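You operate a simulated robot arm through the tools that you are given. There is no shell and no other tool. Be economical: measure what you need, move in short steps, check, and stop when the job is done.

You run a simulated two-armed robot. Do the job below in one go: nothing can be reset, and whatever is moved stays where it is left.

TASK
Fetch the orange headset pack and stand it on top of the leads carton. Put the green tape roll on the top of the rack case. Fetch the red tape roll and set it on the green lane. Do these in any order. Set down upright: orange headset pack.

It is judged by the outcome, as a careful person would: the job done as asked, and still so three seconds after it is handed in. It fails if anything else is knocked over, pushed out of place, dropped, spilled or broken.

THE ROBOT
Two 7-joint arms with two-finger parallel grippers on one trunk, on a base that drives. Base frame: it is fixed to the floor where the robot stands at the start and does not move with it; the origin is under the middle of the robot, x ahead of it, y to its left, z up. Readings come in cm, degrees, newtons and seconds.
The left shoulder is at the start at [7, 13.3, 115.1], the right one opposite. With the tool pointing down near the work surface each hand reaches from about 18 to 66 cm from the robot's upright axis, wherever it stands, measured 20 degrees to its own side. Places, roughly: green lane [200, -470, 90]; leads carton [100, -100, 100]; top of the rack case [300, -230, 100]. Payload 1.57 kg a hand.
The tool frame of a hand sits at the grasp point between the pads (the TCP): z along the fingers, y along the line on which they close. The tips reach 3 cm beyond it. The gripper opens to 8 cm. The fingers are 1.7 cm wide and 1.2 cm thick; the gripper's body (4 by 8.2 cm) begins 8 cm behind the TCP.
Orientation is that of the tool frame in the base frame, as [roll, pitch, yaw] about the fixed x, y, z axes, in that order (R = Rz(yaw) Ry(pitch) Rx(roll)). With the fingers straight down and closing along the base's y, the tool's x points along the base's -x, its y along +y and its z along -z.

THE INTERFACE
- The arms move only by the tool jog_arm. It takes "left_moves", "right_moves" or both (then of equal length, played together; a hand with none holds still); each is a list of rows, each a list of 7 numbers: the shift along the tool's x, y, z in cm, then the turn, a rotation vector about the tool's x, y, z in degrees, then the gripper command, from -1 (shut) to 1 (fully open), values between in proportion. In form: [[x, y, z, ax, ay, az, claw], ...]. A call has 1 to 20 rows; each row is the pose to reach, as a shift and turn from the pose commanded when the call began, along the tool's axes at that moment. Each row takes 0.2 s and may step no farther than 5 cm and 8.6 degrees from the row before; otherwise, or with a gripper value out of range, the whole call is refused. A pose out of reach is approached as far as the arm can. The call stops where the force on the tool passes 40 N (or 10 N more than at its start, if that is more) or the arm is blocked; 0.2 s more then pass. The fingers move at their own pace (about 15.3 cm/s each) and stop on an object; they squeeze with about 39 N. The grip force told is the motor's: it shows also when the fingers shut on nothing. Time passes only in rows, and 0.2 s behind the last, so rows that repeat a pose let the fingers close. It gives the time, the measured TCP pose, the force on the tool (base axes), the opening and the grip force at its end, in the units of the frame above (readings bear some noise), with the torque about the TCP (base axes, N m) and any sound that the robot's microphone picked up.
- Cameras (640 x 400 px; columns grow to the right, rows downward): "scene" is now at [12.11, -5.06, 137.47]; the picture's right is [-0.58, -0.82, 0.00], its down [-0.49, 0.35, -0.80] and it looks along [0.65, -0.46, -0.60] (base axes); focal length 260 px, centre (320, 200). "left" rides on the left gripper at [7.2, 0.7, -12.2] in its tool frame; the picture's right is [-0.09, 1.00, 0.00], its down [-0.84, -0.08, -0.54] and it looks along [-0.54, -0.05, 0.84] (tool axes); focal length 238 px, centre (320, 200). "right" rides on the right gripper at [7.2, -0.7, -12.2] in its tool frame; the picture's right is [0.09, 1.00, 0.00], its down [-0.84, 0.08, -0.54] and it looks along [-0.54, 0.05, 0.84] (tool axes); focal length 238 px, centre (320, 200). There is no depth. A picture from a camera that has moved, and an enlarged one, comes with that camera's place and axes in the base frame and with its lens.
- grab_frame(camera): a new picture of that camera. The clock stands still meanwhile.
- raise_lower(by): slides the trunk up (or, below 0, down) by that many cm; the arms and the scene camera ride with it, the base frame stays. It gives what a move gives, with no picture.
- base_move(legs): drives the robot by 1 to 6 legs, each [ahead, left, turn to the left] in cm, cm and degrees, along the robot's own axes; the way and the turn of a leg run together, so that a leg with both is an arc; at most 150 cm and 180 degrees a leg. The arms and the cameras ride along, it lands a little off, and it stops where it bumps. It gives what a move gives.
- head_to(pan, tilt): turns the head with the scene camera to pan (to the left, within 86 degrees either way) and tilt (down, from -29 to 69), counted from straight ahead of the robot. It gives what a move gives.
- inspect(camera, box): a new picture of the part [left, top, right, bottom] of that camera's present view, enlarged. The clock stands still meanwhile.
- hand_in(): hands the job in; it is judged then, once.

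Work in short steps. Places have to be worked out from the pictures, the camera data and where the tool is seen: move nearer, look again, correct. Check each grasp and each placing, and mend what went wrong. You have 165 turns and 122 pictures in all, those below and enlarged ones among them. Open the grippers and draw the arms clear of the work before you hand the job in, unless the task says otherwise; then end with one line.

The tools are called after "Emit:" by a JSON object that holds its "method" and its "body". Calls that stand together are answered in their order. jog_arm: Moves the arms, as the interface text tells. Its arguments: {"type":"object","properties":{"left_moves":{"type":"array","items":{"type":"array","items":{"type":"number"}}},"right_moves":{"type":"array","items":{"type":"array","items":{"type":"number"}}}},"required":[]} The other tools are called the same way: raise_lower (by) slides the trunk up or down; base_move (legs) drives the base; head_to (pan, tilt) turns the head that bears the scene camera; grab_frame (camera) takes a picture; inspect (camera, box) takes an enlarged picture of a part of a camera's view; hand_in () hands the job in.

At the start:

```text
time_s: 0.0
left_ee_pos: [43.67, -0.83, 115.52]
left_tcp_rot: [180.0, 0.0, 179.9]
left_ft_force: [-1.3, -0.2, -0.3]
left_wrist_torque: [-0.01, -0.01, 0.01]
left_opening: 7.99
left_finger_force: 0.0
right_ee_pos: [24.1, -33.97, 116.59]
right_tcp_rot: [-179.9, 0.1, -179.9]
right_ft_force: [0.0, 0.6, -0.4]
right_wrist_torque: [0.0, 0.0, 0.02]
right_opening: 8.01
right_finger_force: 0.1
trunk travel left (down, up): [-72.5, 21.5]
robot x, y, heading: [0.25, 0.0, -0.2]
head pan, tilt: [-35.3, 37.0]
```

scene: 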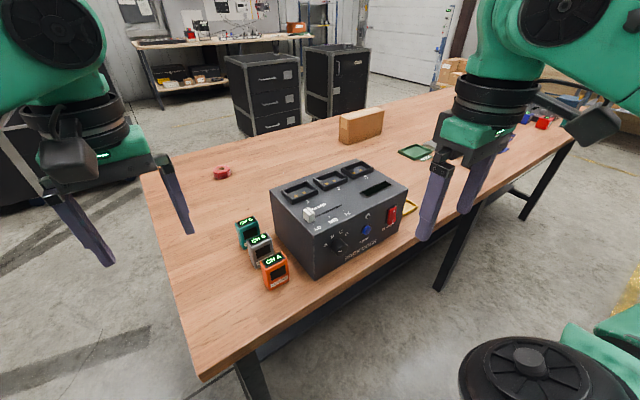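
right: 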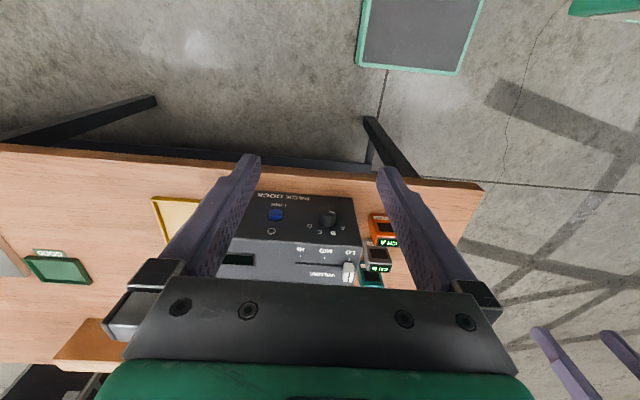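
left: 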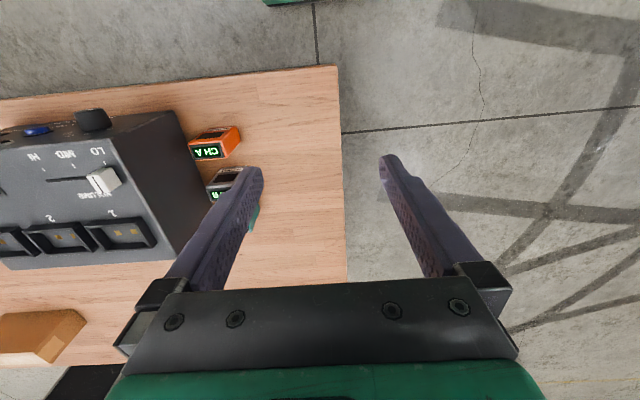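

The orange pack is near [50,-19,88] and a red roll near [101,-23,87]. The table spans x 37..121, y 1..-171. I'll look around for the green roll, the rack case and the lane.

Emit:
{"method": "inspect", "body": {"camera": "scene", "box": [400, 60, 640, 210]}}

Emit:
{"method": "inspect", "body": {"camera": "scene", "box": [120, 0, 400, 175]}}

Emit:
{"method": "inspect", "body": {"camera": "scene", "box": [200, 140, 440, 290]}}

Emit:
{"method": "head_to", "body": {"pan": -70, "tilt": 15}}

Emit:
{"method": "grab_frame", "body": {"camera": "scene"}}

Emit:
{"method": "head_to", "body": {"pan": -20, "tilt": 10}}

Emit:
{"method": "grab_frame", "body": {"camera": "scene"}}

```text
2.67 times, centred on (520, 135) of scene
camera zoom: at [12.11, -5.06, 137.47], right [-0.58, -0.82, 0.0], down [-0.49, 0.35, -0.8], along [0.65, -0.46, -0.6], focal length 694 px, centre (-213, 373)
```

zoom: 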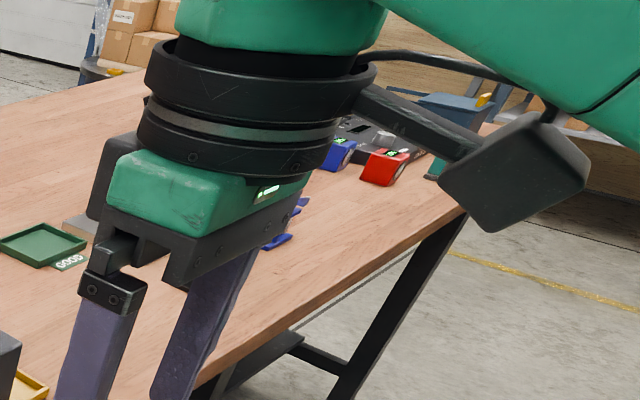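

```text
2.29 times, centred on (260, 88) of scene
camera zoom: at [12.11, -5.06, 137.47], right [-0.58, -0.82, 0.0], down [-0.49, 0.35, -0.8], along [0.65, -0.46, -0.6], focal length 595 px, centre (457, 457)
```

zoom: 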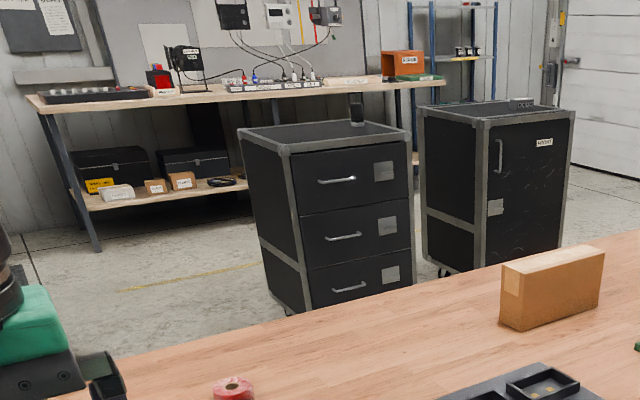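

```text
2.67 times, centred on (320, 215) of scene
camera zoom: at [12.11, -5.06, 137.47], right [-0.58, -0.82, 0.0], down [-0.49, 0.35, -0.8], along [0.65, -0.46, -0.6], focal length 694 px, centre (320, 160)
```

zoom: 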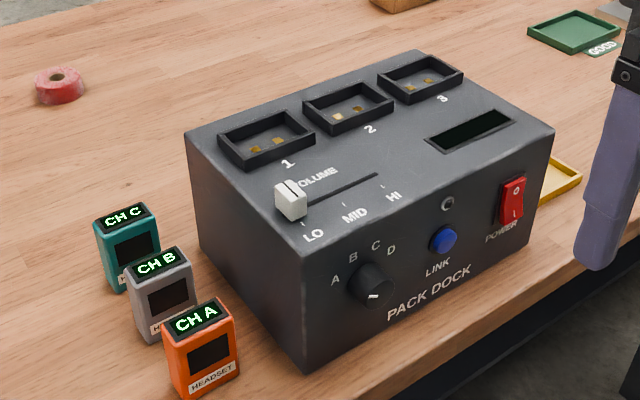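

```text
time_s: 1.0
left_ee_pos: [43.63, -0.78, 115.51]
left_tcp_rot: [179.9, 0.0, 179.9]
left_ft_force: [-0.4, -0.2, -0.2]
left_wrist_torque: [-0.02, 0.0, -0.02]
left_opening: 8.0
left_finger_force: 0.1
right_ee_pos: [23.91, -34.06, 116.58]
right_tcp_rot: [-179.9, -0.1, 179.9]
right_ft_force: [-0.3, -0.8, 0.0]
right_wrist_torque: [-0.01, 0.02, 0.01]
right_opening: 7.98
right_finger_force: 0.0
trunk travel left (down, up): [-72.5, 21.5]
robot x, y, heading: [0.04, -0.08, 0.1]
head pan, tilt: [-70.0, 15.0]
```

```text
115 pictures are left
camera scene: at [8.21, -8.81, 140.97], right [-0.94, -0.34, 0.0], down [-0.09, 0.24, -0.97], along [0.33, -0.91, -0.26], focal length 260 px, centre (320, 200)
```

scene: 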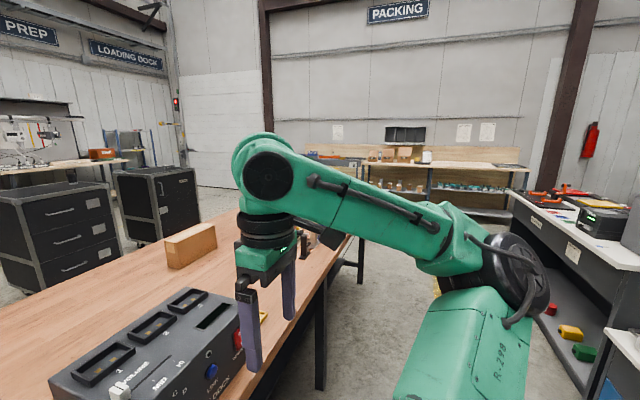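

```text
time_s: 2.2
left_ee_pos: [43.53, -0.9, 115.49]
left_tcp_rot: [180.0, 0.0, 179.9]
left_ft_force: [0.5, 0.3, -0.2]
left_wrist_torque: [-0.01, 0.02, 0.0]
left_opening: 7.99
left_finger_force: 0.1
right_ee_pos: [24.06, -33.91, 116.48]
right_tcp_rot: [179.9, 0.0, 180.0]
right_ft_force: [1.2, 0.5, 0.6]
right_wrist_torque: [0.0, 0.03, 0.03]
right_opening: 8.01
right_finger_force: 0.1
trunk travel left (down, up): [-72.5, 21.5]
robot x, y, heading: [-0.04, -0.08, -0.2]
head pan, tilt: [-20.0, 10.0]
```

```text
114 pictures are left
camera scene: at [13.74, -3.23, 141.79], right [-0.34, -0.94, 0.0], down [-0.16, 0.06, -0.98], along [0.93, -0.34, -0.17], focal length 260 px, centre (320, 200)
```

scene: 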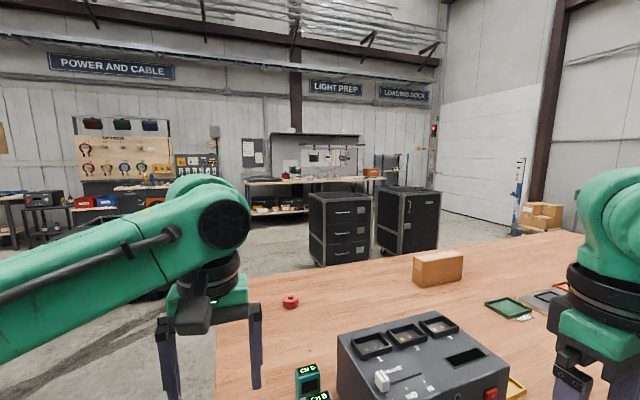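

The right case matches the rack case bearing. The green roll isn't seen yet; I'll inspect details and look further right.

Emit:
{"method": "inspect", "body": {"camera": "scene", "box": [300, 170, 460, 270]}}

Emit:
{"method": "inspect", "body": {"camera": "scene", "box": [0, 120, 240, 270]}}

Emit:
{"method": "head_to", "body": {"pan": -86, "tilt": 20}}

Emit:
{"method": "grab_frame", "body": {"camera": "scene"}}

Emit:
{"method": "inspect", "body": {"camera": "scene", "box": [400, 130, 640, 280]}}

Emit:
{"method": "head_to", "body": {"pan": 60, "tilt": 15}}

Emit:
{"method": "grab_frame", "body": {"camera": "scene"}}

```text
4.00 times, centred on (380, 220) of scene
camera zoom: at [13.74, -3.23, 141.79], right [-0.34, -0.94, 0.0], down [-0.16, 0.06, -0.98], along [0.93, -0.34, -0.17], focal length 1041 px, centre (80, 120)
```

zoom: 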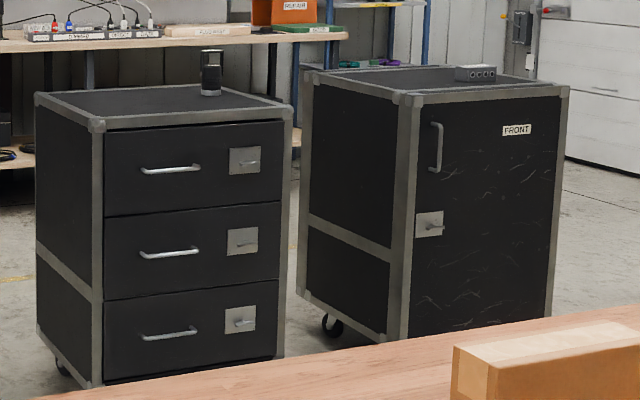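

```text
2.67 times, centred on (120, 195) of scene
camera zoom: at [13.74, -3.23, 141.79], right [-0.34, -0.94, 0.0], down [-0.16, 0.06, -0.98], along [0.93, -0.34, -0.17], focal length 694 px, centre (853, 213)
```

zoom: 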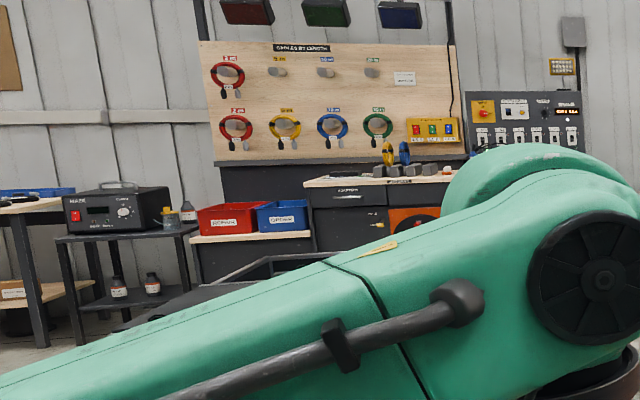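

```text
time_s: 3.5
left_ee_pos: [43.47, -0.79, 115.47]
left_tcp_rot: [-180.0, -0.1, 179.9]
left_ft_force: [-0.7, -0.5, 0.6]
left_wrist_torque: [-0.02, 0.01, -0.01]
left_opening: 8.02
left_finger_force: 0.0
right_ee_pos: [24.02, -34.09, 116.58]
right_tcp_rot: [-180.0, 0.0, 179.9]
right_ft_force: [0.1, 0.0, 0.5]
right_wrist_torque: [-0.02, 0.01, 0.01]
right_opening: 8.0
right_finger_force: 0.0
trunk travel left (down, up): [-72.5, 21.5]
robot x, y, heading: [-0.12, 0.22, 0.1]
head pan, tilt: [-85.9, 20.0]
```

```text
111 pictures are left
camera scene: at [5.67, -9.33, 140.16], right [-1.0, -0.07, 0.0], down [-0.02, 0.34, -0.94], along [0.07, -0.94, -0.34], focal length 260 px, centre (320, 200)
```

scene: 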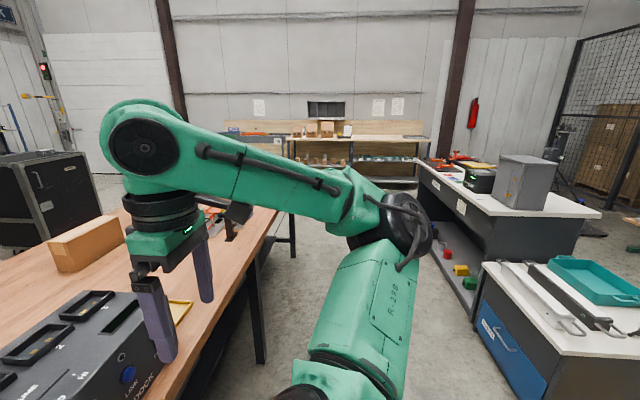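

```text
2.67 times, centred on (520, 205) of scene
camera zoom: at [5.67, -9.33, 140.16], right [-1.0, -0.07, 0.0], down [-0.02, 0.34, -0.94], along [0.07, -0.94, -0.34], focal length 694 px, centre (-213, 187)
```

zoom: 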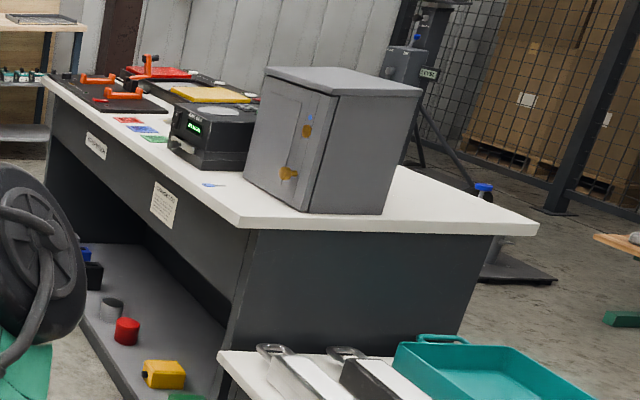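

```text
time_s: 5.8
left_ee_pos: [43.56, -0.82, 115.58]
left_tcp_rot: [-179.9, 0.1, 179.8]
left_ft_force: [0.6, 0.5, 0.9]
left_wrist_torque: [0.02, 0.01, -0.01]
left_opening: 8.04
left_finger_force: 0.0
right_ee_pos: [23.99, -33.98, 116.61]
right_tcp_rot: [180.0, -0.1, -180.0]
right_ft_force: [-0.2, 0.4, 1.3]
right_wrist_torque: [0.02, -0.03, 0.0]
right_opening: 7.99
right_finger_force: 0.1
trunk travel left (down, up): [-72.5, 21.5]
robot x, y, heading: [0.11, 0.11, 0.1]
head pan, tilt: [60.0, 15.0]
```

```text
109 pictures are left
camera scene: at [9.68, 8.05, 140.98], right [0.87, -0.5, 0.0], down [-0.13, -0.22, -0.97], along [0.48, 0.84, -0.26], focal length 260 px, centre (320, 200)
```

scene: 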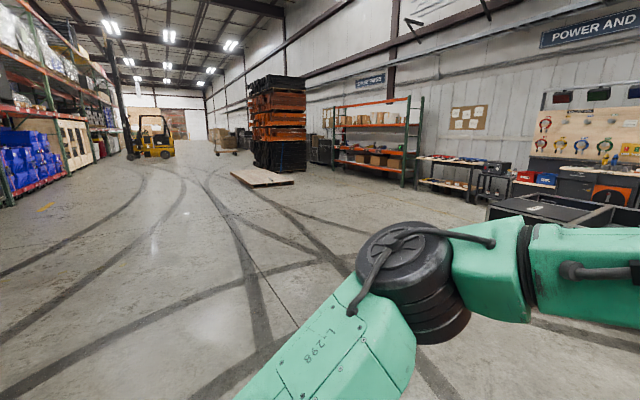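

I'll look at the packs closely from the head camera and the left hand.

Emit:
{"method": "head_to", "body": {"pan": -22, "tilt": 52}}

Emit:
{"method": "inspect", "body": {"camera": "scene", "box": [220, 120, 380, 220]}}

Emit:
{"method": "inspect", "body": {"camera": "left", "box": [160, 100, 320, 200]}}

```text
time_s: 7.4
left_ee_pos: [43.64, -0.91, 115.55]
left_tcp_rot: [180.0, 0.1, 179.9]
left_ft_force: [0.0, 0.9, -0.1]
left_wrist_torque: [0.02, 0.01, 0.0]
left_opening: 8.01
left_finger_force: 0.1
right_ee_pos: [24.1, -33.97, 116.61]
right_tcp_rot: [-180.0, 0.1, -180.0]
right_ft_force: [0.4, -0.1, 0.3]
right_wrist_torque: [-0.04, 0.02, 0.01]
right_opening: 8.0
right_finger_force: 0.1
trunk travel left (down, up): [-72.5, 21.5]
robot x, y, heading: [-0.27, -0.1, -0.1]
head pan, tilt: [-22.0, 52.0]
```

```text
4.00 times, centred on (300, 170) of scene
camera zoom: at [11.97, -2.85, 135.34], right [-0.37, -0.93, 0.0], down [-0.73, 0.29, -0.62], along [0.57, -0.23, -0.79], focal length 1041 px, centre (400, 320)
```

zoom: 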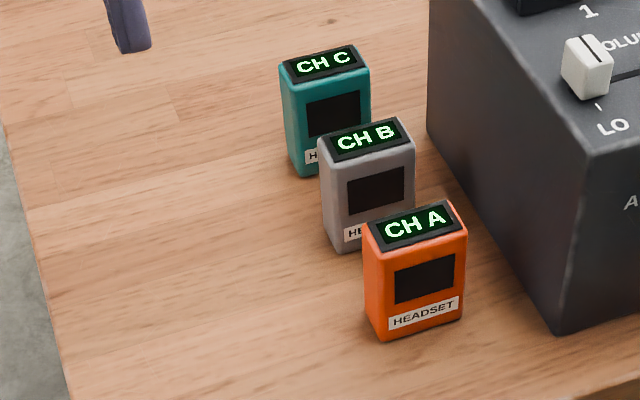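

```text
4.00 times, centred on (240, 150) of left
camera zoom: at [36.52, -0.17, 127.74], right [0.09, 1.0, 0.0], down [0.84, -0.08, 0.54], along [0.54, -0.05, -0.84], focal length 953 px, centre (640, 400)
```

zoom: 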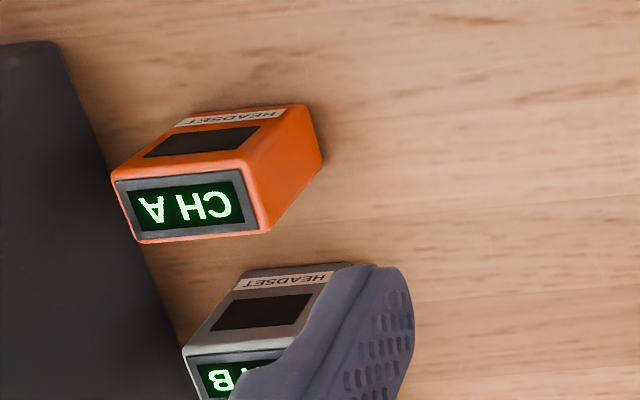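

Orange pack works out to x 46.8–49.4, y −20.7…−15.7, top z≈94 and aligned with the axes. I'm moving the left hand above it at the present height.

Emit:
{"method": "jog_arm", "body": {"left_moves": [[-1.1, -4.35, 0, 0, 0, 0, 1], [-2.2, -8.7, 0, 0, 0, 0, 1], [-3.3, -13.05, 0, 0, 0, 0, 1], [-4.5, -17.4, 0, 0, 0, 0, 1], [-4.5, -17.4, 4, 0, 0, 0, 1], [-4.5, -17.4, 8, 0, 0, 0, 1], [-4.5, -17.4, 8, 0, 0, 0, 1]]}}

Emit:
{"method": "grab_frame", "body": {"camera": "left"}}

Emit:
{"method": "grab_frame", "body": {"camera": "scene"}}

```text
time_s: 9.0
left_ee_pos: [45.6, -14.54, 106.49]
left_tcp_rot: [179.9, -0.2, 179.9]
left_ft_force: [0.5, 0.2, -0.1]
left_wrist_torque: [-0.03, 0.0, 0.05]
left_opening: 8.0
left_finger_force: 0.0
left hand out of reach, approached as far as the arm can: row 3, 4, 5, 6, 7
right_ee_pos: [24.09, -34.04, 116.62]
right_tcp_rot: [-180.0, -0.1, -179.9]
right_ft_force: [-0.2, 0.0, 0.2]
right_wrist_torque: [-0.01, -0.04, 0.02]
right_opening: 8.01
right_finger_force: 0.1
trunk travel left (down, up): [-72.5, 21.5]
robot x, y, heading: [-0.04, 0.04, 0.1]
head pan, tilt: [-22.0, 52.0]
```

```text
106 pictures are left
camera left: at [38.62, -13.87, 118.76], right [0.09, 1.0, 0.0], down [0.84, -0.08, 0.54], along [0.54, -0.05, -0.84], focal length 238 px, centre (320, 200)
```

left: 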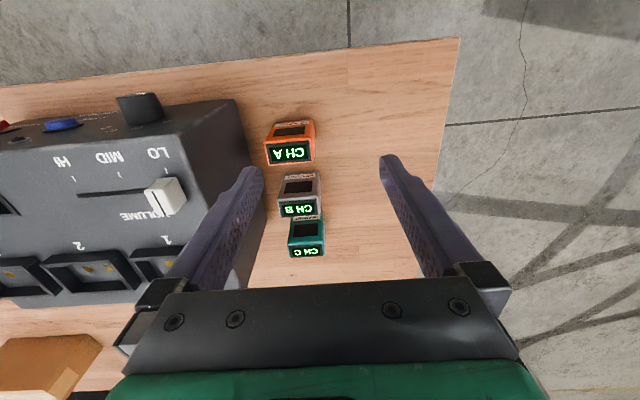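

```text
105 pictures are left
camera scene: at [12.08, -2.8, 135.34], right [-0.37, -0.93, 0.0], down [-0.73, 0.29, -0.61], along [0.57, -0.23, -0.79], focal length 260 px, centre (320, 200)
```

scene: 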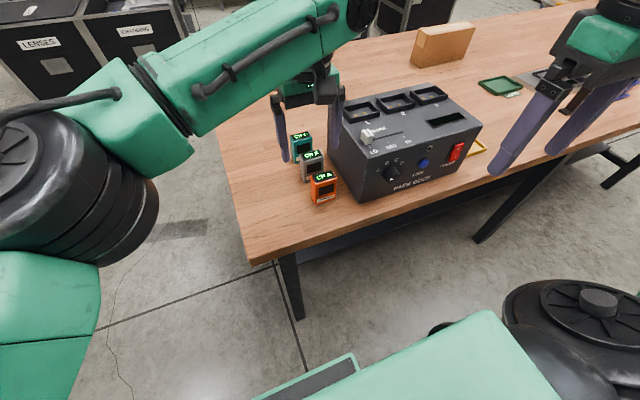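

The left hand can't reach across, while the target sits right in the right arm's favoured direction. I'll retreat the left hand and bring the right one over.

Emit:
{"method": "jog_arm", "body": {"left_moves": [[0.5, 4, -3, 0, 0, 0, 1], [1, 8, -6, 0, 0, 0, 1], [2, 12.5, -8, 0, 0, 0, 1], [2, 17, -8, 0, 0, 0, 1], [2, 21, -8, 0, 0, 0, 1], [2, 25, -8, 0, 0, 0, 1]]}}

Emit:
{"method": "jog_arm", "body": {"right_moves": [[-4, 2.6, 0, 0, 0, 0, 1], [-8, 5.2, 0, 0, 0, 0, 1], [-12, 7.8, 0, 0, 0, 0, 1], [-16, 10.4, 0, 0, 0, 0, 1], [-20, 13, 0, 0, 0, 0, 1], [-24, 15.75, 0, 0, 0, 0, 1], [-24, 15.75, 4, 0, 0, 0, 1], [-24, 15.75, 8, 0, 0, 0, 1], [-24, 15.75, 8, 0, 0, 0, 1]]}}

Emit:
{"method": "grab_frame", "body": {"camera": "right"}}

Emit:
{"method": "grab_frame", "body": {"camera": "scene"}}

```text
refused: row 1 steps farther than a row can; nothing moved
```

```text
time_s: 10.1
left_ee_pos: [46.89, -13.5, 106.64]
left_tcp_rot: [-179.6, -0.4, -178.4]
left_ft_force: [0.4, -0.6, -0.3]
left_wrist_torque: [-0.01, 0.01, 0.0]
left_opening: 7.99
left_finger_force: 0.1
right_ee_pos: [41.16, -22.72, 116.54]
right_tcp_rot: [-179.6, -0.8, -179.5]
right_ft_force: [-6.1, -2.2, -3.6]
right_wrist_torque: [0.11, -0.52, 0.27]
right_opening: 7.76
right_finger_force: 0.1
trunk travel left (down, up): [-72.5, 21.5]
robot x, y, heading: [0.34, 0.11, -0.1]
head pan, tilt: [-22.0, 52.0]
stopped in row 5 (right hand): the force on the tool passed its limit (the readings are from after the stop); the commanded pose is now the measured one
```

```text
104 pictures are left
camera right: at [34.16, -23.47, 128.74], right [-0.1, 0.99, -0.01], down [0.84, 0.09, 0.53], along [0.53, 0.05, -0.85], focal length 238 px, centre (320, 200)
```

right: 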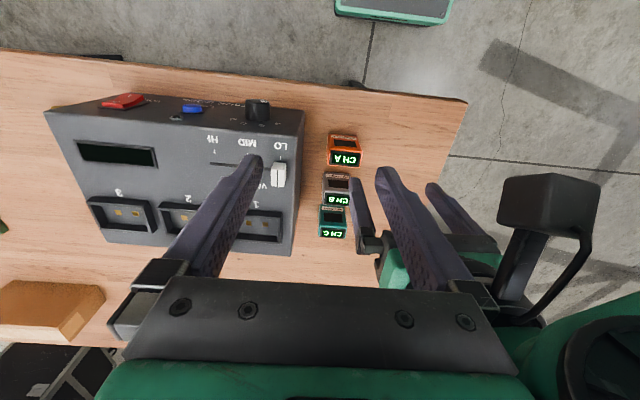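

```text
103 pictures are left
camera scene: at [12.31, -2.61, 135.31], right [-0.37, -0.93, 0.0], down [-0.73, 0.29, -0.61], along [0.57, -0.23, -0.79], focal length 260 px, centre (320, 200)
```

scene: 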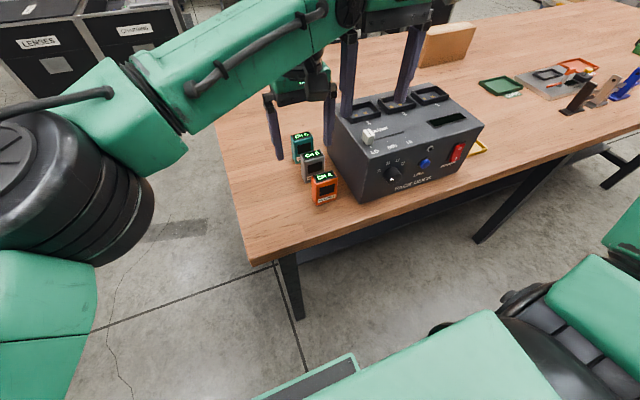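

The refused left retreat let the hands touch lightly. I'm backing the right hand off first, then moving the left one away.

Emit:
{"method": "jog_arm", "body": {"right_moves": [[3, -3, 0, 0, 0, 0, 1], [5, -5, 0, 0, 0, 0, 1]]}}

Emit:
{"method": "jog_arm", "body": {"left_moves": [[0, 3.5, -2, 0, 0, 0, 1], [0, 7, -4, 0, 0, 0, 1], [1, 11, -6, 0, 0, 0, 1], [2, 15, -8, 0, 0, 0, 1], [2, 19, -8, 0, 0, 0, 1], [2, 23, -8, 0, 0, 0, 1], [2, 27, -8, 0, 0, 0, 1]]}}

```text
time_s: 10.7
left_ee_pos: [46.36, -13.99, 106.52]
left_tcp_rot: [-179.8, -0.1, -178.4]
left_ft_force: [-0.5, 0.3, -0.1]
left_wrist_torque: [0.02, -0.02, 0.02]
left_opening: 8.01
left_finger_force: 0.1
right_ee_pos: [35.7, -27.95, 116.58]
right_tcp_rot: [-179.8, -0.5, -179.4]
right_ft_force: [0.3, 0.5, -0.5]
right_wrist_torque: [-0.01, 0.01, -0.02]
right_opening: 7.99
right_finger_force: 0.1
trunk travel left (down, up): [-72.5, 21.5]
robot x, y, heading: [0.49, -0.04, -0.1]
head pan, tilt: [-22.0, 52.0]
```

```text
time_s: 12.3
left_ee_pos: [43.67, 13.31, 114.58]
left_tcp_rot: [-179.6, -0.1, -178.5]
left_ft_force: [-0.5, 1.9, -0.4]
left_wrist_torque: [0.0, 0.02, 0.02]
left_opening: 7.99
left_finger_force: 0.1
right_ee_pos: [35.77, -27.64, 116.65]
right_tcp_rot: [-179.6, -0.5, -179.6]
right_ft_force: [-0.1, 0.3, 0.4]
right_wrist_torque: [-0.01, 0.0, 0.03]
right_opening: 7.99
right_finger_force: 0.1
trunk travel left (down, up): [-72.5, 21.5]
robot x, y, heading: [-0.31, 0.08, 0.0]
head pan, tilt: [-22.0, 52.0]
```

Left is clear at y=13. Now I'm moving the right hand above the pack at [48.1, −18.25], still high.

Emit:
{"method": "jog_arm", "body": {"right_moves": [[-4, 3, 0, 0, 0, 0, 1], [-8, 6, 0, 0, 0, 0, 1], [-12.4, 9.5, 0, 0, 0, 0, 1], [-12.4, 9.5, 4.5, 0, 0, 0, 1], [-12.4, 9.5, 9, 0, 0, 0, 1], [-12.4, 9.5, 9, 0, 0, 0, 1]]}}

Emit:
{"method": "grab_frame", "body": {"camera": "right"}}

Emit:
{"method": "grab_frame", "body": {"camera": "scene"}}

```text
refused: row 3 steps farther than a row can; nothing moved
```

```text
102 pictures are left
camera right: at [28.75, -28.47, 128.91], right [-0.1, 0.99, -0.01], down [0.84, 0.09, 0.53], along [0.53, 0.05, -0.85], focal length 238 px, centre (320, 200)
```

right: 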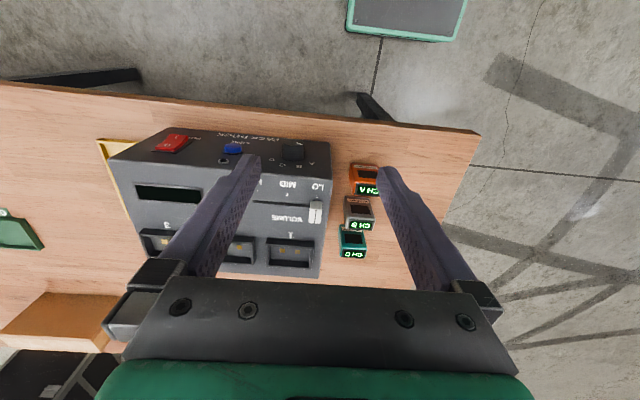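

```text
101 pictures are left
camera scene: at [11.88, -2.64, 135.35], right [-0.37, -0.93, 0.0], down [-0.73, 0.29, -0.62], along [0.57, -0.23, -0.79], focal length 260 px, centre (320, 200)
```

scene: 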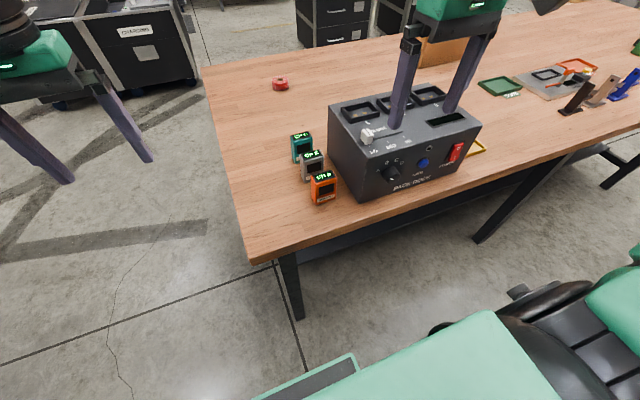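

Resending with shorter rows.

Emit:
{"method": "jog_arm", "body": {"right_moves": [[-3.5, 2.5, 0, 0, 0, 0, 1], [-7, 5, 0, 0, 0, 0, 1], [-10.5, 7.5, 0, 0, 0, 0, 1], [-12.4, 9.5, 0, 0, 0, 0, 1], [-12.4, 9.5, 4.5, 0, 0, 0, 1], [-12.4, 9.5, 9, 0, 0, 0, 1], [-12.4, 9.5, 9, 0, 0, 0, 1]]}}

Emit:
{"method": "grab_frame", "body": {"camera": "right"}}

Emit:
{"method": "grab_frame", "body": {"camera": "scene"}}

```text
time_s: 13.9
left_ee_pos: [43.74, 13.1, 114.55]
left_tcp_rot: [-179.7, -0.1, -178.5]
left_ft_force: [0.0, 0.6, -0.1]
left_wrist_torque: [0.03, 0.02, -0.03]
left_opening: 7.99
left_finger_force: 0.1
right_ee_pos: [48.02, -18.21, 107.13]
right_tcp_rot: [-179.7, -0.5, -179.5]
right_ft_force: [0.7, 1.1, 0.1]
right_wrist_torque: [-0.04, -0.01, 0.02]
right_opening: 8.0
right_finger_force: 0.0
trunk travel left (down, up): [-72.5, 21.5]
robot x, y, heading: [0.13, 0.12, 0.0]
head pan, tilt: [-22.0, 52.0]
```

```text
100 pictures are left
camera right: at [40.89, -19.06, 119.47], right [-0.1, 0.99, 0.0], down [0.84, 0.09, 0.53], along [0.53, 0.05, -0.85], focal length 238 px, centre (320, 200)
```

right: 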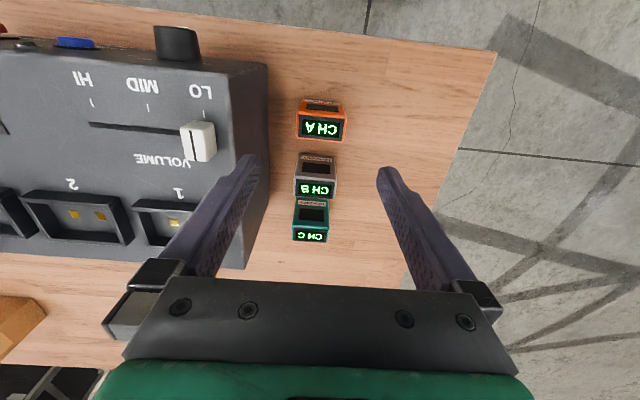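

```text
99 pictures are left
camera scene: at [11.99, -2.81, 135.34], right [-0.37, -0.93, 0.0], down [-0.73, 0.3, -0.62], along [0.57, -0.23, -0.79], focal length 260 px, centre (320, 200)
```

scene: 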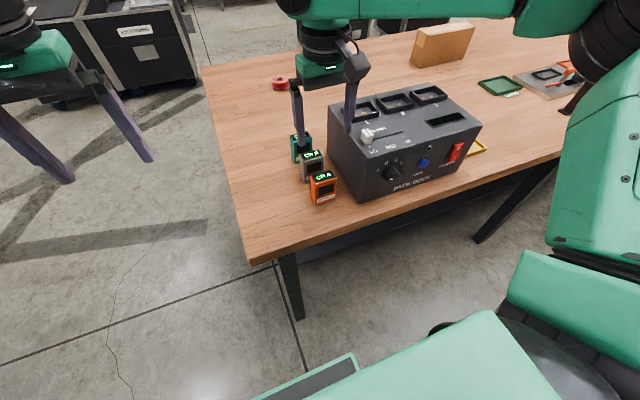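

The pack top comes out at [48.0,−18.4], matching the TCP. Descending to z≈91 and closing.

Emit:
{"method": "jog_arm", "body": {"right_moves": [[0, -0.1, 4, 0, 0, 0, 1], [0, -0.1, 8, 0, 0, 0, 1], [0, -0.1, 11, 0, 0, 0, 1], [0, -0.1, 14, 0, 0, 0, 1], [0, -0.1, 16.2, 0, 0, 0, 1], [0, -0.1, 16.2, 0, 0, 0, 1]]}}

Emit:
{"method": "grab_frame", "body": {"camera": "right"}}

Emit:
{"method": "inspect", "body": {"camera": "scene", "box": [240, 120, 400, 220]}}

```text
time_s: 15.3
left_ee_pos: [43.71, 13.05, 114.48]
left_tcp_rot: [-179.7, -0.1, -178.4]
left_ft_force: [-0.1, -0.5, 0.0]
left_wrist_torque: [-0.01, -0.02, -0.01]
left_opening: 8.0
left_finger_force: 0.1
right_ee_pos: [47.95, -18.39, 91.2]
right_tcp_rot: [-179.8, -0.5, -179.5]
right_ft_force: [-0.3, -0.7, 0.0]
right_wrist_torque: [-0.03, -0.01, 0.01]
right_opening: 8.0
right_finger_force: 0.0
trunk travel left (down, up): [-72.5, 21.5]
robot x, y, heading: [-0.34, -0.19, 0.1]
head pan, tilt: [-22.0, 52.0]
```

```text
98 pictures are left
camera right: at [40.92, -19.27, 103.41], right [-0.1, 0.99, 0.0], down [0.84, 0.09, 0.53], along [0.53, 0.05, -0.85], focal length 238 px, centre (320, 200)
```

right: 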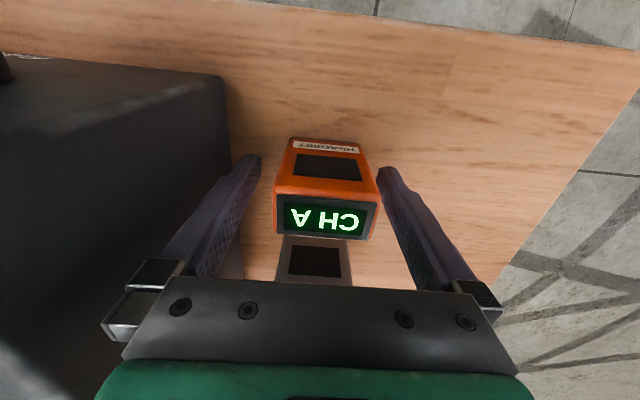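

```text
4.00 times, centred on (320, 170) of scene
camera zoom: at [11.94, -2.84, 135.34], right [-0.37, -0.93, 0.0], down [-0.73, 0.3, -0.62], along [0.57, -0.23, -0.79], focal length 1041 px, centre (320, 320)
```

zoom: 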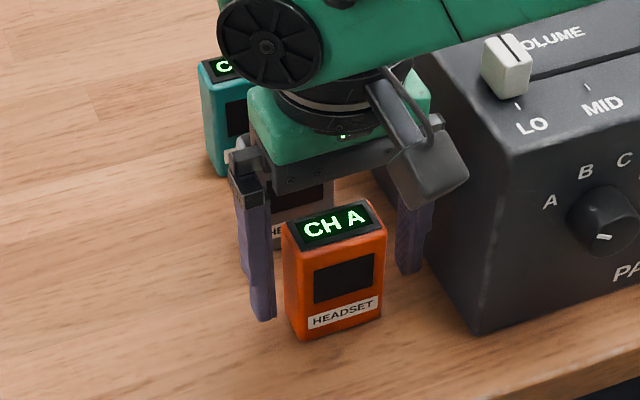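

The pack lies centred between the fingers. Closing.

Emit:
{"method": "jog_arm", "body": {"right_moves": [[0, 0.1, 0, 0, 0, 0, 0.3], [0, 0.1, 0, 0, 0, 0, -1], [0, 0.1, 0, 0, 0, 0, -1], [0, 0.1, 0, 0, 0, 0, -1]]}}

```text
time_s: 16.3
left_ee_pos: [43.77, 13.16, 114.57]
left_tcp_rot: [-179.8, -0.2, -178.4]
left_ft_force: [-0.5, -0.1, 0.4]
left_wrist_torque: [0.01, 0.01, -0.01]
left_opening: 7.99
left_finger_force: 0.0
right_ee_pos: [47.94, -18.45, 91.12]
right_tcp_rot: [-179.7, -0.5, -179.4]
right_ft_force: [0.1, -1.1, 0.1]
right_wrist_torque: [0.02, -0.06, -0.05]
right_opening: 5.39
right_finger_force: 39.2
trunk travel left (down, up): [-72.5, 21.5]
robot x, y, heading: [-0.01, 0.2, 0.2]
head pan, tilt: [-22.0, 52.0]
```

Gripped (opening 5.39). Lifting straight up and drawing the hand in.

Emit:
{"method": "jog_arm", "body": {"right_moves": [[0, 0, -4, 0, 0, 0, -1], [0, 0, -8, 0, 0, 0, -1], [0, 0, -12, 0, 0, 0, -1], [0, 0, -16, 0, 0, 0, -1], [0, 0, -20, 0, 0, 0, -1], [0, 0, -24.5, 0, 0, 0, -1], [4, -1, -25, 0, 0, 0, -1], [8, -2, -25, 0, 0, 0, -1], [12, -3, -25, 0, 0, 0, -1], [16, -4, -25, 0, 0, 0, -1]], "left_moves": [[3, 0, 0, 0, 0, 0, 1], [6, 0, 0, 0, 0, 0, 1], [9, 0, 0, 0, 0, 0, 1], [12, 0, 0, 0, 0, 0, 1], [12, 3, 0, 0, 0, 0, 1], [12, 6, 0, 0, 0, 0, 1], [12, 6, 0, 0, 0, 0, 1], [12, 6, 0, 0, 0, 0, 1], [12, 6, 0, 0, 0, 0, 1], [12, 6, 0, 0, 0, 0, 1]]}}

Emit:
{"method": "grab_frame", "body": {"camera": "right"}}

Emit:
{"method": "grab_frame", "body": {"camera": "scene"}}

```text
time_s: 18.5
left_ee_pos: [31.25, 18.6, 114.59]
left_tcp_rot: [-179.8, 0.0, -178.4]
left_ft_force: [-0.3, 0.2, -1.0]
left_wrist_torque: [0.0, -0.02, 0.01]
left_opening: 8.0
left_finger_force: 0.1
right_ee_pos: [32.06, -22.33, 116.55]
right_tcp_rot: [-179.8, -0.4, -179.5]
right_ft_force: [-0.9, 0.0, -1.6]
right_wrist_torque: [0.0, -0.02, 0.0]
right_opening: 5.35
right_finger_force: 39.1
trunk travel left (down, up): [-72.5, 21.5]
robot x, y, heading: [0.22, 0.2, 0.1]
head pan, tilt: [-22.0, 52.0]
```

```text
96 pictures are left
camera right: at [24.92, -23.15, 128.79], right [-0.1, 0.99, 0.0], down [0.84, 0.09, 0.54], along [0.53, 0.05, -0.84], focal length 238 px, centre (320, 200)
```

right: 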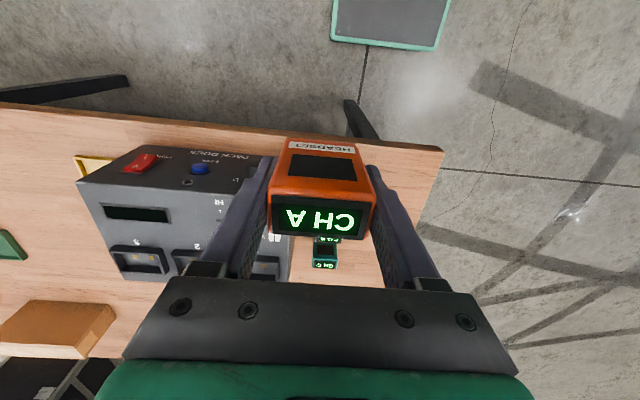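

```text
95 pictures are left
camera scene: at [11.7, -3.02, 135.36], right [-0.37, -0.93, 0.0], down [-0.73, 0.3, -0.62], along [0.57, -0.23, -0.79], focal length 260 px, centre (320, 200)
```

scene: 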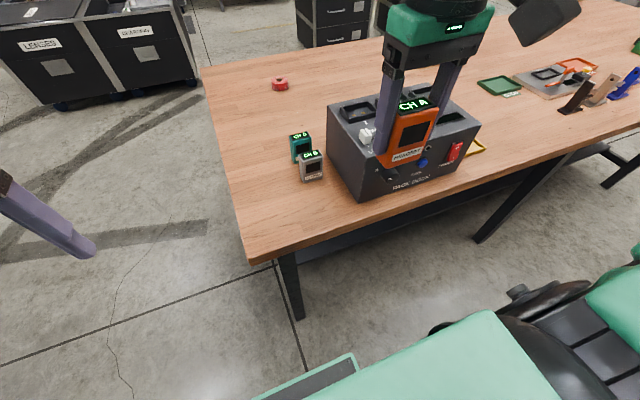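

The pack is held upright. I'm driving left past the table end, then forward along it.

Emit:
{"method": "base_move", "body": {"legs": [[0, 75, 0], [80, 0, 0]]}}

Emit:
{"method": "head_to", "body": {"pan": -30, "tilt": 25}}

Emit:
{"method": "grab_frame", "body": {"camera": "scene"}}

```text
time_s: 26.6
left_ee_pos: [112.89, 95.2, 114.49]
left_tcp_rot: [-179.7, -0.2, -179.1]
left_ft_force: [-0.2, 0.2, 1.0]
left_wrist_torque: [0.02, 0.03, -0.03]
left_opening: 8.01
left_finger_force: 0.1
right_ee_pos: [113.29, 54.24, 116.52]
right_tcp_rot: [-179.6, -0.5, 179.7]
right_ft_force: [0.3, -0.8, -2.4]
right_wrist_torque: [-0.01, -0.02, 0.02]
right_opening: 5.37
right_finger_force: 39.0
trunk travel left (down, up): [-72.5, 21.5]
robot x, y, heading: [81.28, 76.75, -0.5]
head pan, tilt: [-22.0, 52.0]
```

```text
time_s: 27.5
left_ee_pos: [113.03, 95.14, 114.52]
left_tcp_rot: [-179.7, -0.1, -179.1]
left_ft_force: [0.2, 1.0, 0.1]
left_wrist_torque: [-0.04, -0.02, -0.01]
left_opening: 7.99
left_finger_force: 0.0
right_ee_pos: [113.16, 54.29, 116.55]
right_tcp_rot: [-179.7, -0.5, 179.8]
right_ft_force: [-0.4, 0.2, -2.5]
right_wrist_torque: [0.01, 0.03, -0.01]
right_opening: 5.38
right_finger_force: 39.0
trunk travel left (down, up): [-72.5, 21.5]
robot x, y, heading: [81.57, 76.96, -0.7]
head pan, tilt: [-30.0, 25.0]
```

```text
94 pictures are left
camera scene: at [94.13, 72.0, 139.34], right [-0.51, -0.86, 0.0], down [-0.36, 0.22, -0.91], along [0.78, -0.46, -0.42], focal length 260 px, centre (320, 200)
```

scene: 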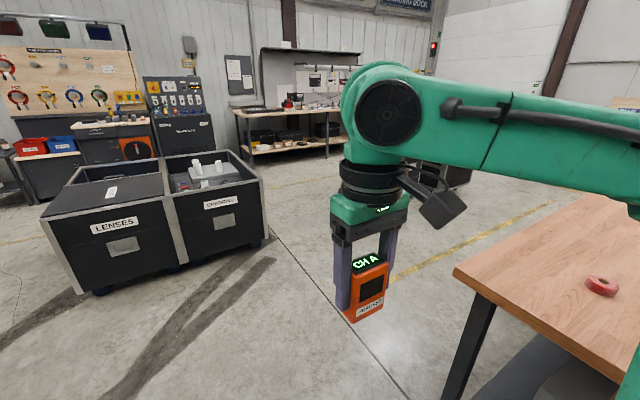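

The way is clear. Driving on to x≈160, turning to face −x, and sliding along the far side.

Emit:
{"method": "base_move", "body": {"legs": [[80, 0, 0], [0, 0, 180], [0, 80, 0]]}}

Emit:
{"method": "head_to", "body": {"pan": 25, "tilt": 35}}

Emit:
{"method": "grab_frame", "body": {"camera": "scene"}}

```text
time_s: 43.0
left_ee_pos: [125.17, -20.39, 114.49]
left_tcp_rot: [-179.8, -0.1, -1.9]
left_ft_force: [0.2, 0.7, -0.1]
left_wrist_torque: [0.02, -0.01, 0.0]
left_opening: 8.0
left_finger_force: 0.2
right_ee_pos: [126.76, 20.61, 116.51]
right_tcp_rot: [-179.8, -0.5, -2.9]
right_ft_force: [-0.2, 0.7, -1.5]
right_wrist_torque: [-0.01, -0.01, 0.0]
right_opening: 5.36
right_finger_force: 38.9
trunk travel left (down, up): [-72.5, 21.5]
robot x, y, heading: [158.23, -3.57, 176.8]
head pan, tilt: [-30.0, 25.0]
```

```text
time_s: 44.2
left_ee_pos: [125.3, -20.45, 114.56]
left_tcp_rot: [-179.7, 0.0, -1.7]
left_ft_force: [0.6, -0.8, -0.6]
left_wrist_torque: [0.01, -0.01, 0.0]
left_opening: 7.98
left_finger_force: 0.1
right_ee_pos: [126.77, 20.45, 116.49]
right_tcp_rot: [-179.7, -0.6, -2.8]
right_ft_force: [-0.5, 0.1, -2.9]
right_wrist_torque: [0.03, -0.01, 0.02]
right_opening: 5.35
right_finger_force: 39.0
trunk travel left (down, up): [-72.5, 21.5]
robot x, y, heading: [157.46, -3.04, 176.7]
head pan, tilt: [25.0, 35.0]
```

```text
93 pictures are left
camera scene: at [144.57, -6.52, 137.78], right [-0.37, 0.93, 0.0], down [0.53, 0.21, -0.82], along [-0.76, -0.3, -0.57], focal length 260 px, centre (320, 200)
```

scene: 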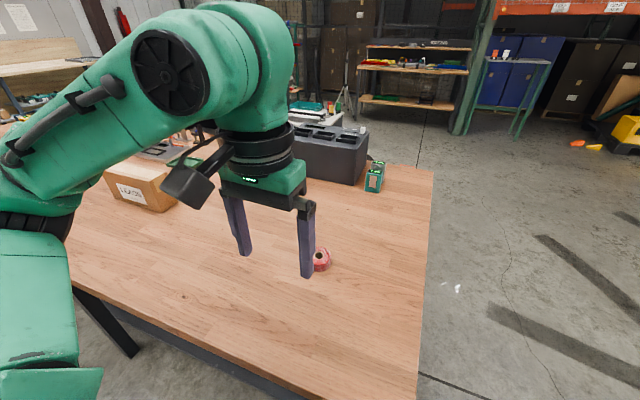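

The red roll is at about [101.8,−22.8], in the left hand's favoured spot. I'll pick it with the left hand now, first moving above it.

Emit:
{"method": "jog_arm", "body": {"left_moves": [[-4.6, 0.6, 0, 0, 0, 0, 1], [-9.2, 1.2, 0, 0, 0, 0, 1], [-13.8, 1.8, 0, 0, 0, 0, 1], [-18.4, 2.4, 0, 0, 0, 0, 1], [-23, 3.1, 0, 0, 0, 0, 1], [-23.4, 3.1, 4.5, 0, 0, 0, 1], [-23.4, 3.1, 9, 0, 0, 0, 1], [-23.4, 3.1, 13, 0, 0, 0, 1], [-23.4, 3.1, 13, 0, 0, 0, 1]]}}

Emit:
{"method": "grab_frame", "body": {"camera": "left"}}

```text
time_s: 46.2
left_ee_pos: [101.91, -22.75, 101.6]
left_tcp_rot: [-179.7, -0.1, -1.7]
left_ft_force: [0.1, 0.1, -0.6]
left_wrist_torque: [-0.01, 0.04, 0.01]
left_opening: 7.98
left_finger_force: 0.0
right_ee_pos: [126.87, 20.35, 116.55]
right_tcp_rot: [-179.7, -0.4, -2.7]
right_ft_force: [-0.2, -0.3, -2.1]
right_wrist_torque: [0.0, 0.01, 0.02]
right_opening: 5.37
right_finger_force: 39.0
trunk travel left (down, up): [-72.5, 21.5]
robot x, y, heading: [157.94, -3.46, 176.8]
head pan, tilt: [25.0, 35.0]
```

```text
92 pictures are left
camera left: at [109.17, -23.73, 113.8], right [-0.12, -0.99, 0.0], down [-0.83, 0.1, 0.54], along [-0.54, 0.07, -0.84], focal length 238 px, centre (320, 200)
```

left: 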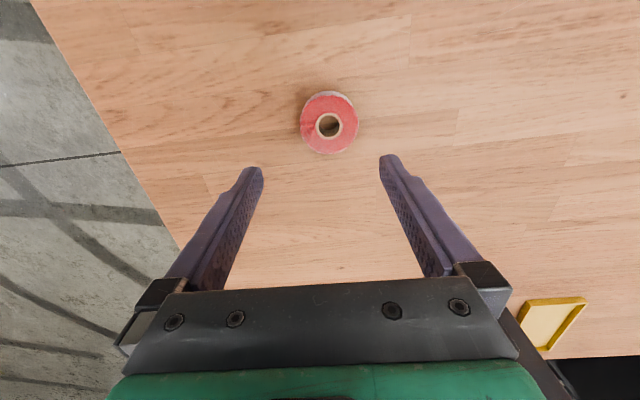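

Roll centre is at about [102.1,−23.6], 6.2 cm across. I'm shifting 0.9 cm and descending to tips just over the table.

Emit:
{"method": "jog_arm", "body": {"left_moves": [[0.2, 0.9, 3, 0, 0, 0, 1], [0.2, 0.9, 6, 0, 0, 0, 1], [0.2, 0.9, 8, 0, 0, 0, 1], [0.2, 0.9, 8, 0, 0, 0, 1]]}}

Emit:
{"method": "grab_frame", "body": {"camera": "left"}}

```text
time_s: 47.2
left_ee_pos: [101.78, -23.53, 93.42]
left_tcp_rot: [-179.7, -0.1, -1.8]
left_ft_force: [0.0, -0.1, 0.6]
left_wrist_torque: [0.01, -0.05, -0.01]
left_opening: 8.0
left_finger_force: 0.0
right_ee_pos: [126.74, 20.45, 116.38]
right_tcp_rot: [-179.7, -0.5, -2.9]
right_ft_force: [0.5, 0.0, -1.1]
right_wrist_torque: [-0.03, 0.01, 0.02]
right_opening: 5.35
right_finger_force: 38.7
trunk travel left (down, up): [-72.5, 21.5]
robot x, y, heading: [157.68, -3.77, 176.7]
head pan, tilt: [25.0, 35.0]
```

```text
91 pictures are left
camera left: at [109.14, -24.51, 105.66], right [-0.12, -0.99, 0.0], down [-0.84, 0.1, 0.54], along [-0.54, 0.07, -0.84], focal length 238 px, centre (320, 200)
```

left: 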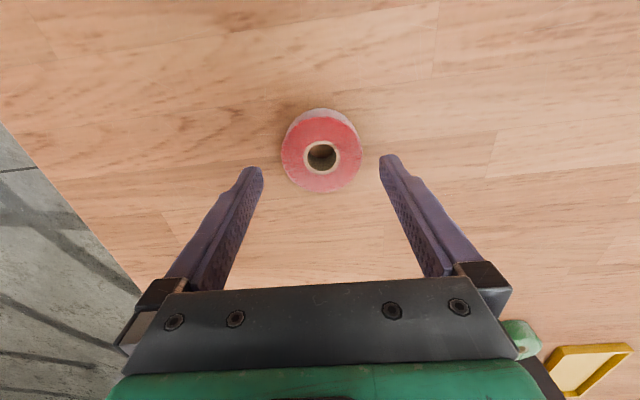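

Well centred laterally. Nudging +0.3 in x and descending to z≈89.3, then closing.

Emit:
{"method": "jog_arm", "body": {"left_moves": [[0.35, 0, 2, 0, 0, 0, 1], [0.35, 0, 4.1, 0, 0, 0, 1], [0.35, 0, 4.1, 0, 0, 0, 0.2], [0.35, 0, 4.1, 0, 0, 0, -1], [0.35, 0, 4.1, 0, 0, 0, -1], [0.35, 0, 4.1, 0, 0, 0, -1]]}}

Emit:
{"method": "grab_frame", "body": {"camera": "left"}}

```text
time_s: 48.6
left_ee_pos: [102.51, -23.58, 89.33]
left_tcp_rot: [-179.7, -0.1, -1.8]
left_ft_force: [-0.7, -0.4, 1.9]
left_wrist_torque: [-0.05, 0.0, 0.02]
left_opening: 5.97
left_finger_force: 38.7
right_ee_pos: [126.91, 20.38, 116.55]
right_tcp_rot: [-179.8, -0.5, -2.9]
right_ft_force: [-0.6, -0.1, -1.5]
right_wrist_torque: [-0.01, 0.0, 0.02]
right_opening: 5.37
right_finger_force: 38.8
trunk travel left (down, up): [-72.5, 21.5]
robot x, y, heading: [157.79, -3.77, 176.7]
head pan, tilt: [25.0, 35.0]
```

```text
90 pictures are left
camera left: at [109.66, -24.52, 101.63], right [-0.12, -0.99, 0.0], down [-0.84, 0.1, 0.54], along [-0.54, 0.07, -0.84], focal length 238 px, centre (320, 200)
```

left: 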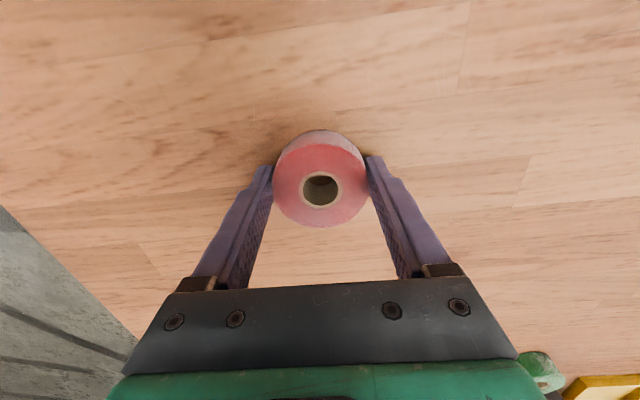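

Red roll gripped (5.97). Lifting and drawing in.

Emit:
{"method": "jog_arm", "body": {"left_moves": [[0, 0, -4, 0, 0, 0, -1], [0, 0, -8, 0, 0, 0, -1], [0, 0, -12, 0, 0, 0, -1], [0, 0, -16, 0, 0, 0, -1], [0, 0, -20, 0, 0, 0, -1], [0, 0, -25, 0, 0, 0, -1], [4.5, 0, -25, 0, 0, 0, -1], [9, 0, -25, 0, 0, 0, -1], [13.5, 0, -25, 0, 0, 0, -1], [18, 0, -25, 0, 0, 0, -1], [22, 0, -25, 0, 0, 0, -1]]}}

Emit:
{"method": "grab_frame", "body": {"camera": "left"}}

Emit:
{"method": "head_to", "body": {"pan": 40, "tilt": 25}}

Emit:
{"method": "grab_frame", "body": {"camera": "scene"}}

```text
time_s: 51.0
left_ee_pos: [124.34, -24.51, 114.33]
left_tcp_rot: [-179.8, -0.2, -1.7]
left_ft_force: [0.3, 0.8, -0.1]
left_wrist_torque: [0.01, 0.0, 0.02]
left_opening: 5.96
left_finger_force: 39.0
right_ee_pos: [127.07, 20.5, 116.51]
right_tcp_rot: [-179.7, -0.4, -2.8]
right_ft_force: [0.6, 0.3, -1.2]
right_wrist_torque: [-0.03, 0.03, 0.01]
right_opening: 5.35
right_finger_force: 39.2
trunk travel left (down, up): [-72.5, 21.5]
robot x, y, heading: [157.36, -3.59, 176.7]
head pan, tilt: [25.0, 35.0]
```

```text
89 pictures are left
camera left: at [131.67, -25.5, 126.6], right [-0.12, -0.99, -0.01], down [-0.83, 0.1, 0.54], along [-0.54, 0.07, -0.84], focal length 238 px, centre (320, 200)
```

left: 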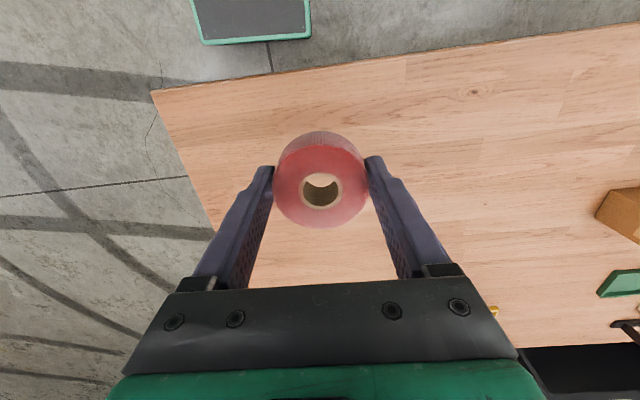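

```text
time_s: 51.8
left_ee_pos: [124.11, -24.44, 114.35]
left_tcp_rot: [-179.8, -0.1, -1.7]
left_ft_force: [0.0, 0.3, -0.9]
left_wrist_torque: [0.01, 0.0, 0.0]
left_opening: 5.97
left_finger_force: 38.9
right_ee_pos: [126.76, 20.42, 116.49]
right_tcp_rot: [-179.8, -0.5, -2.8]
right_ft_force: [-0.5, -0.1, -1.3]
right_wrist_torque: [-0.04, -0.02, -0.01]
right_opening: 5.36
right_finger_force: 39.1
trunk travel left (down, up): [-72.5, 21.5]
robot x, y, heading: [157.61, -3.85, 176.9]
head pan, tilt: [40.0, 25.0]
```

```text
88 pictures are left
camera scene: at [145.32, -8.75, 139.34], right [-0.6, 0.8, 0.0], down [0.34, 0.25, -0.91], along [-0.73, -0.54, -0.42], focal length 260 px, centre (320, 200)
```

scene: 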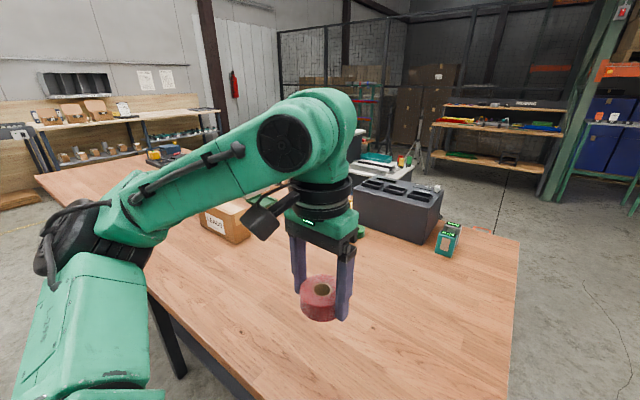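

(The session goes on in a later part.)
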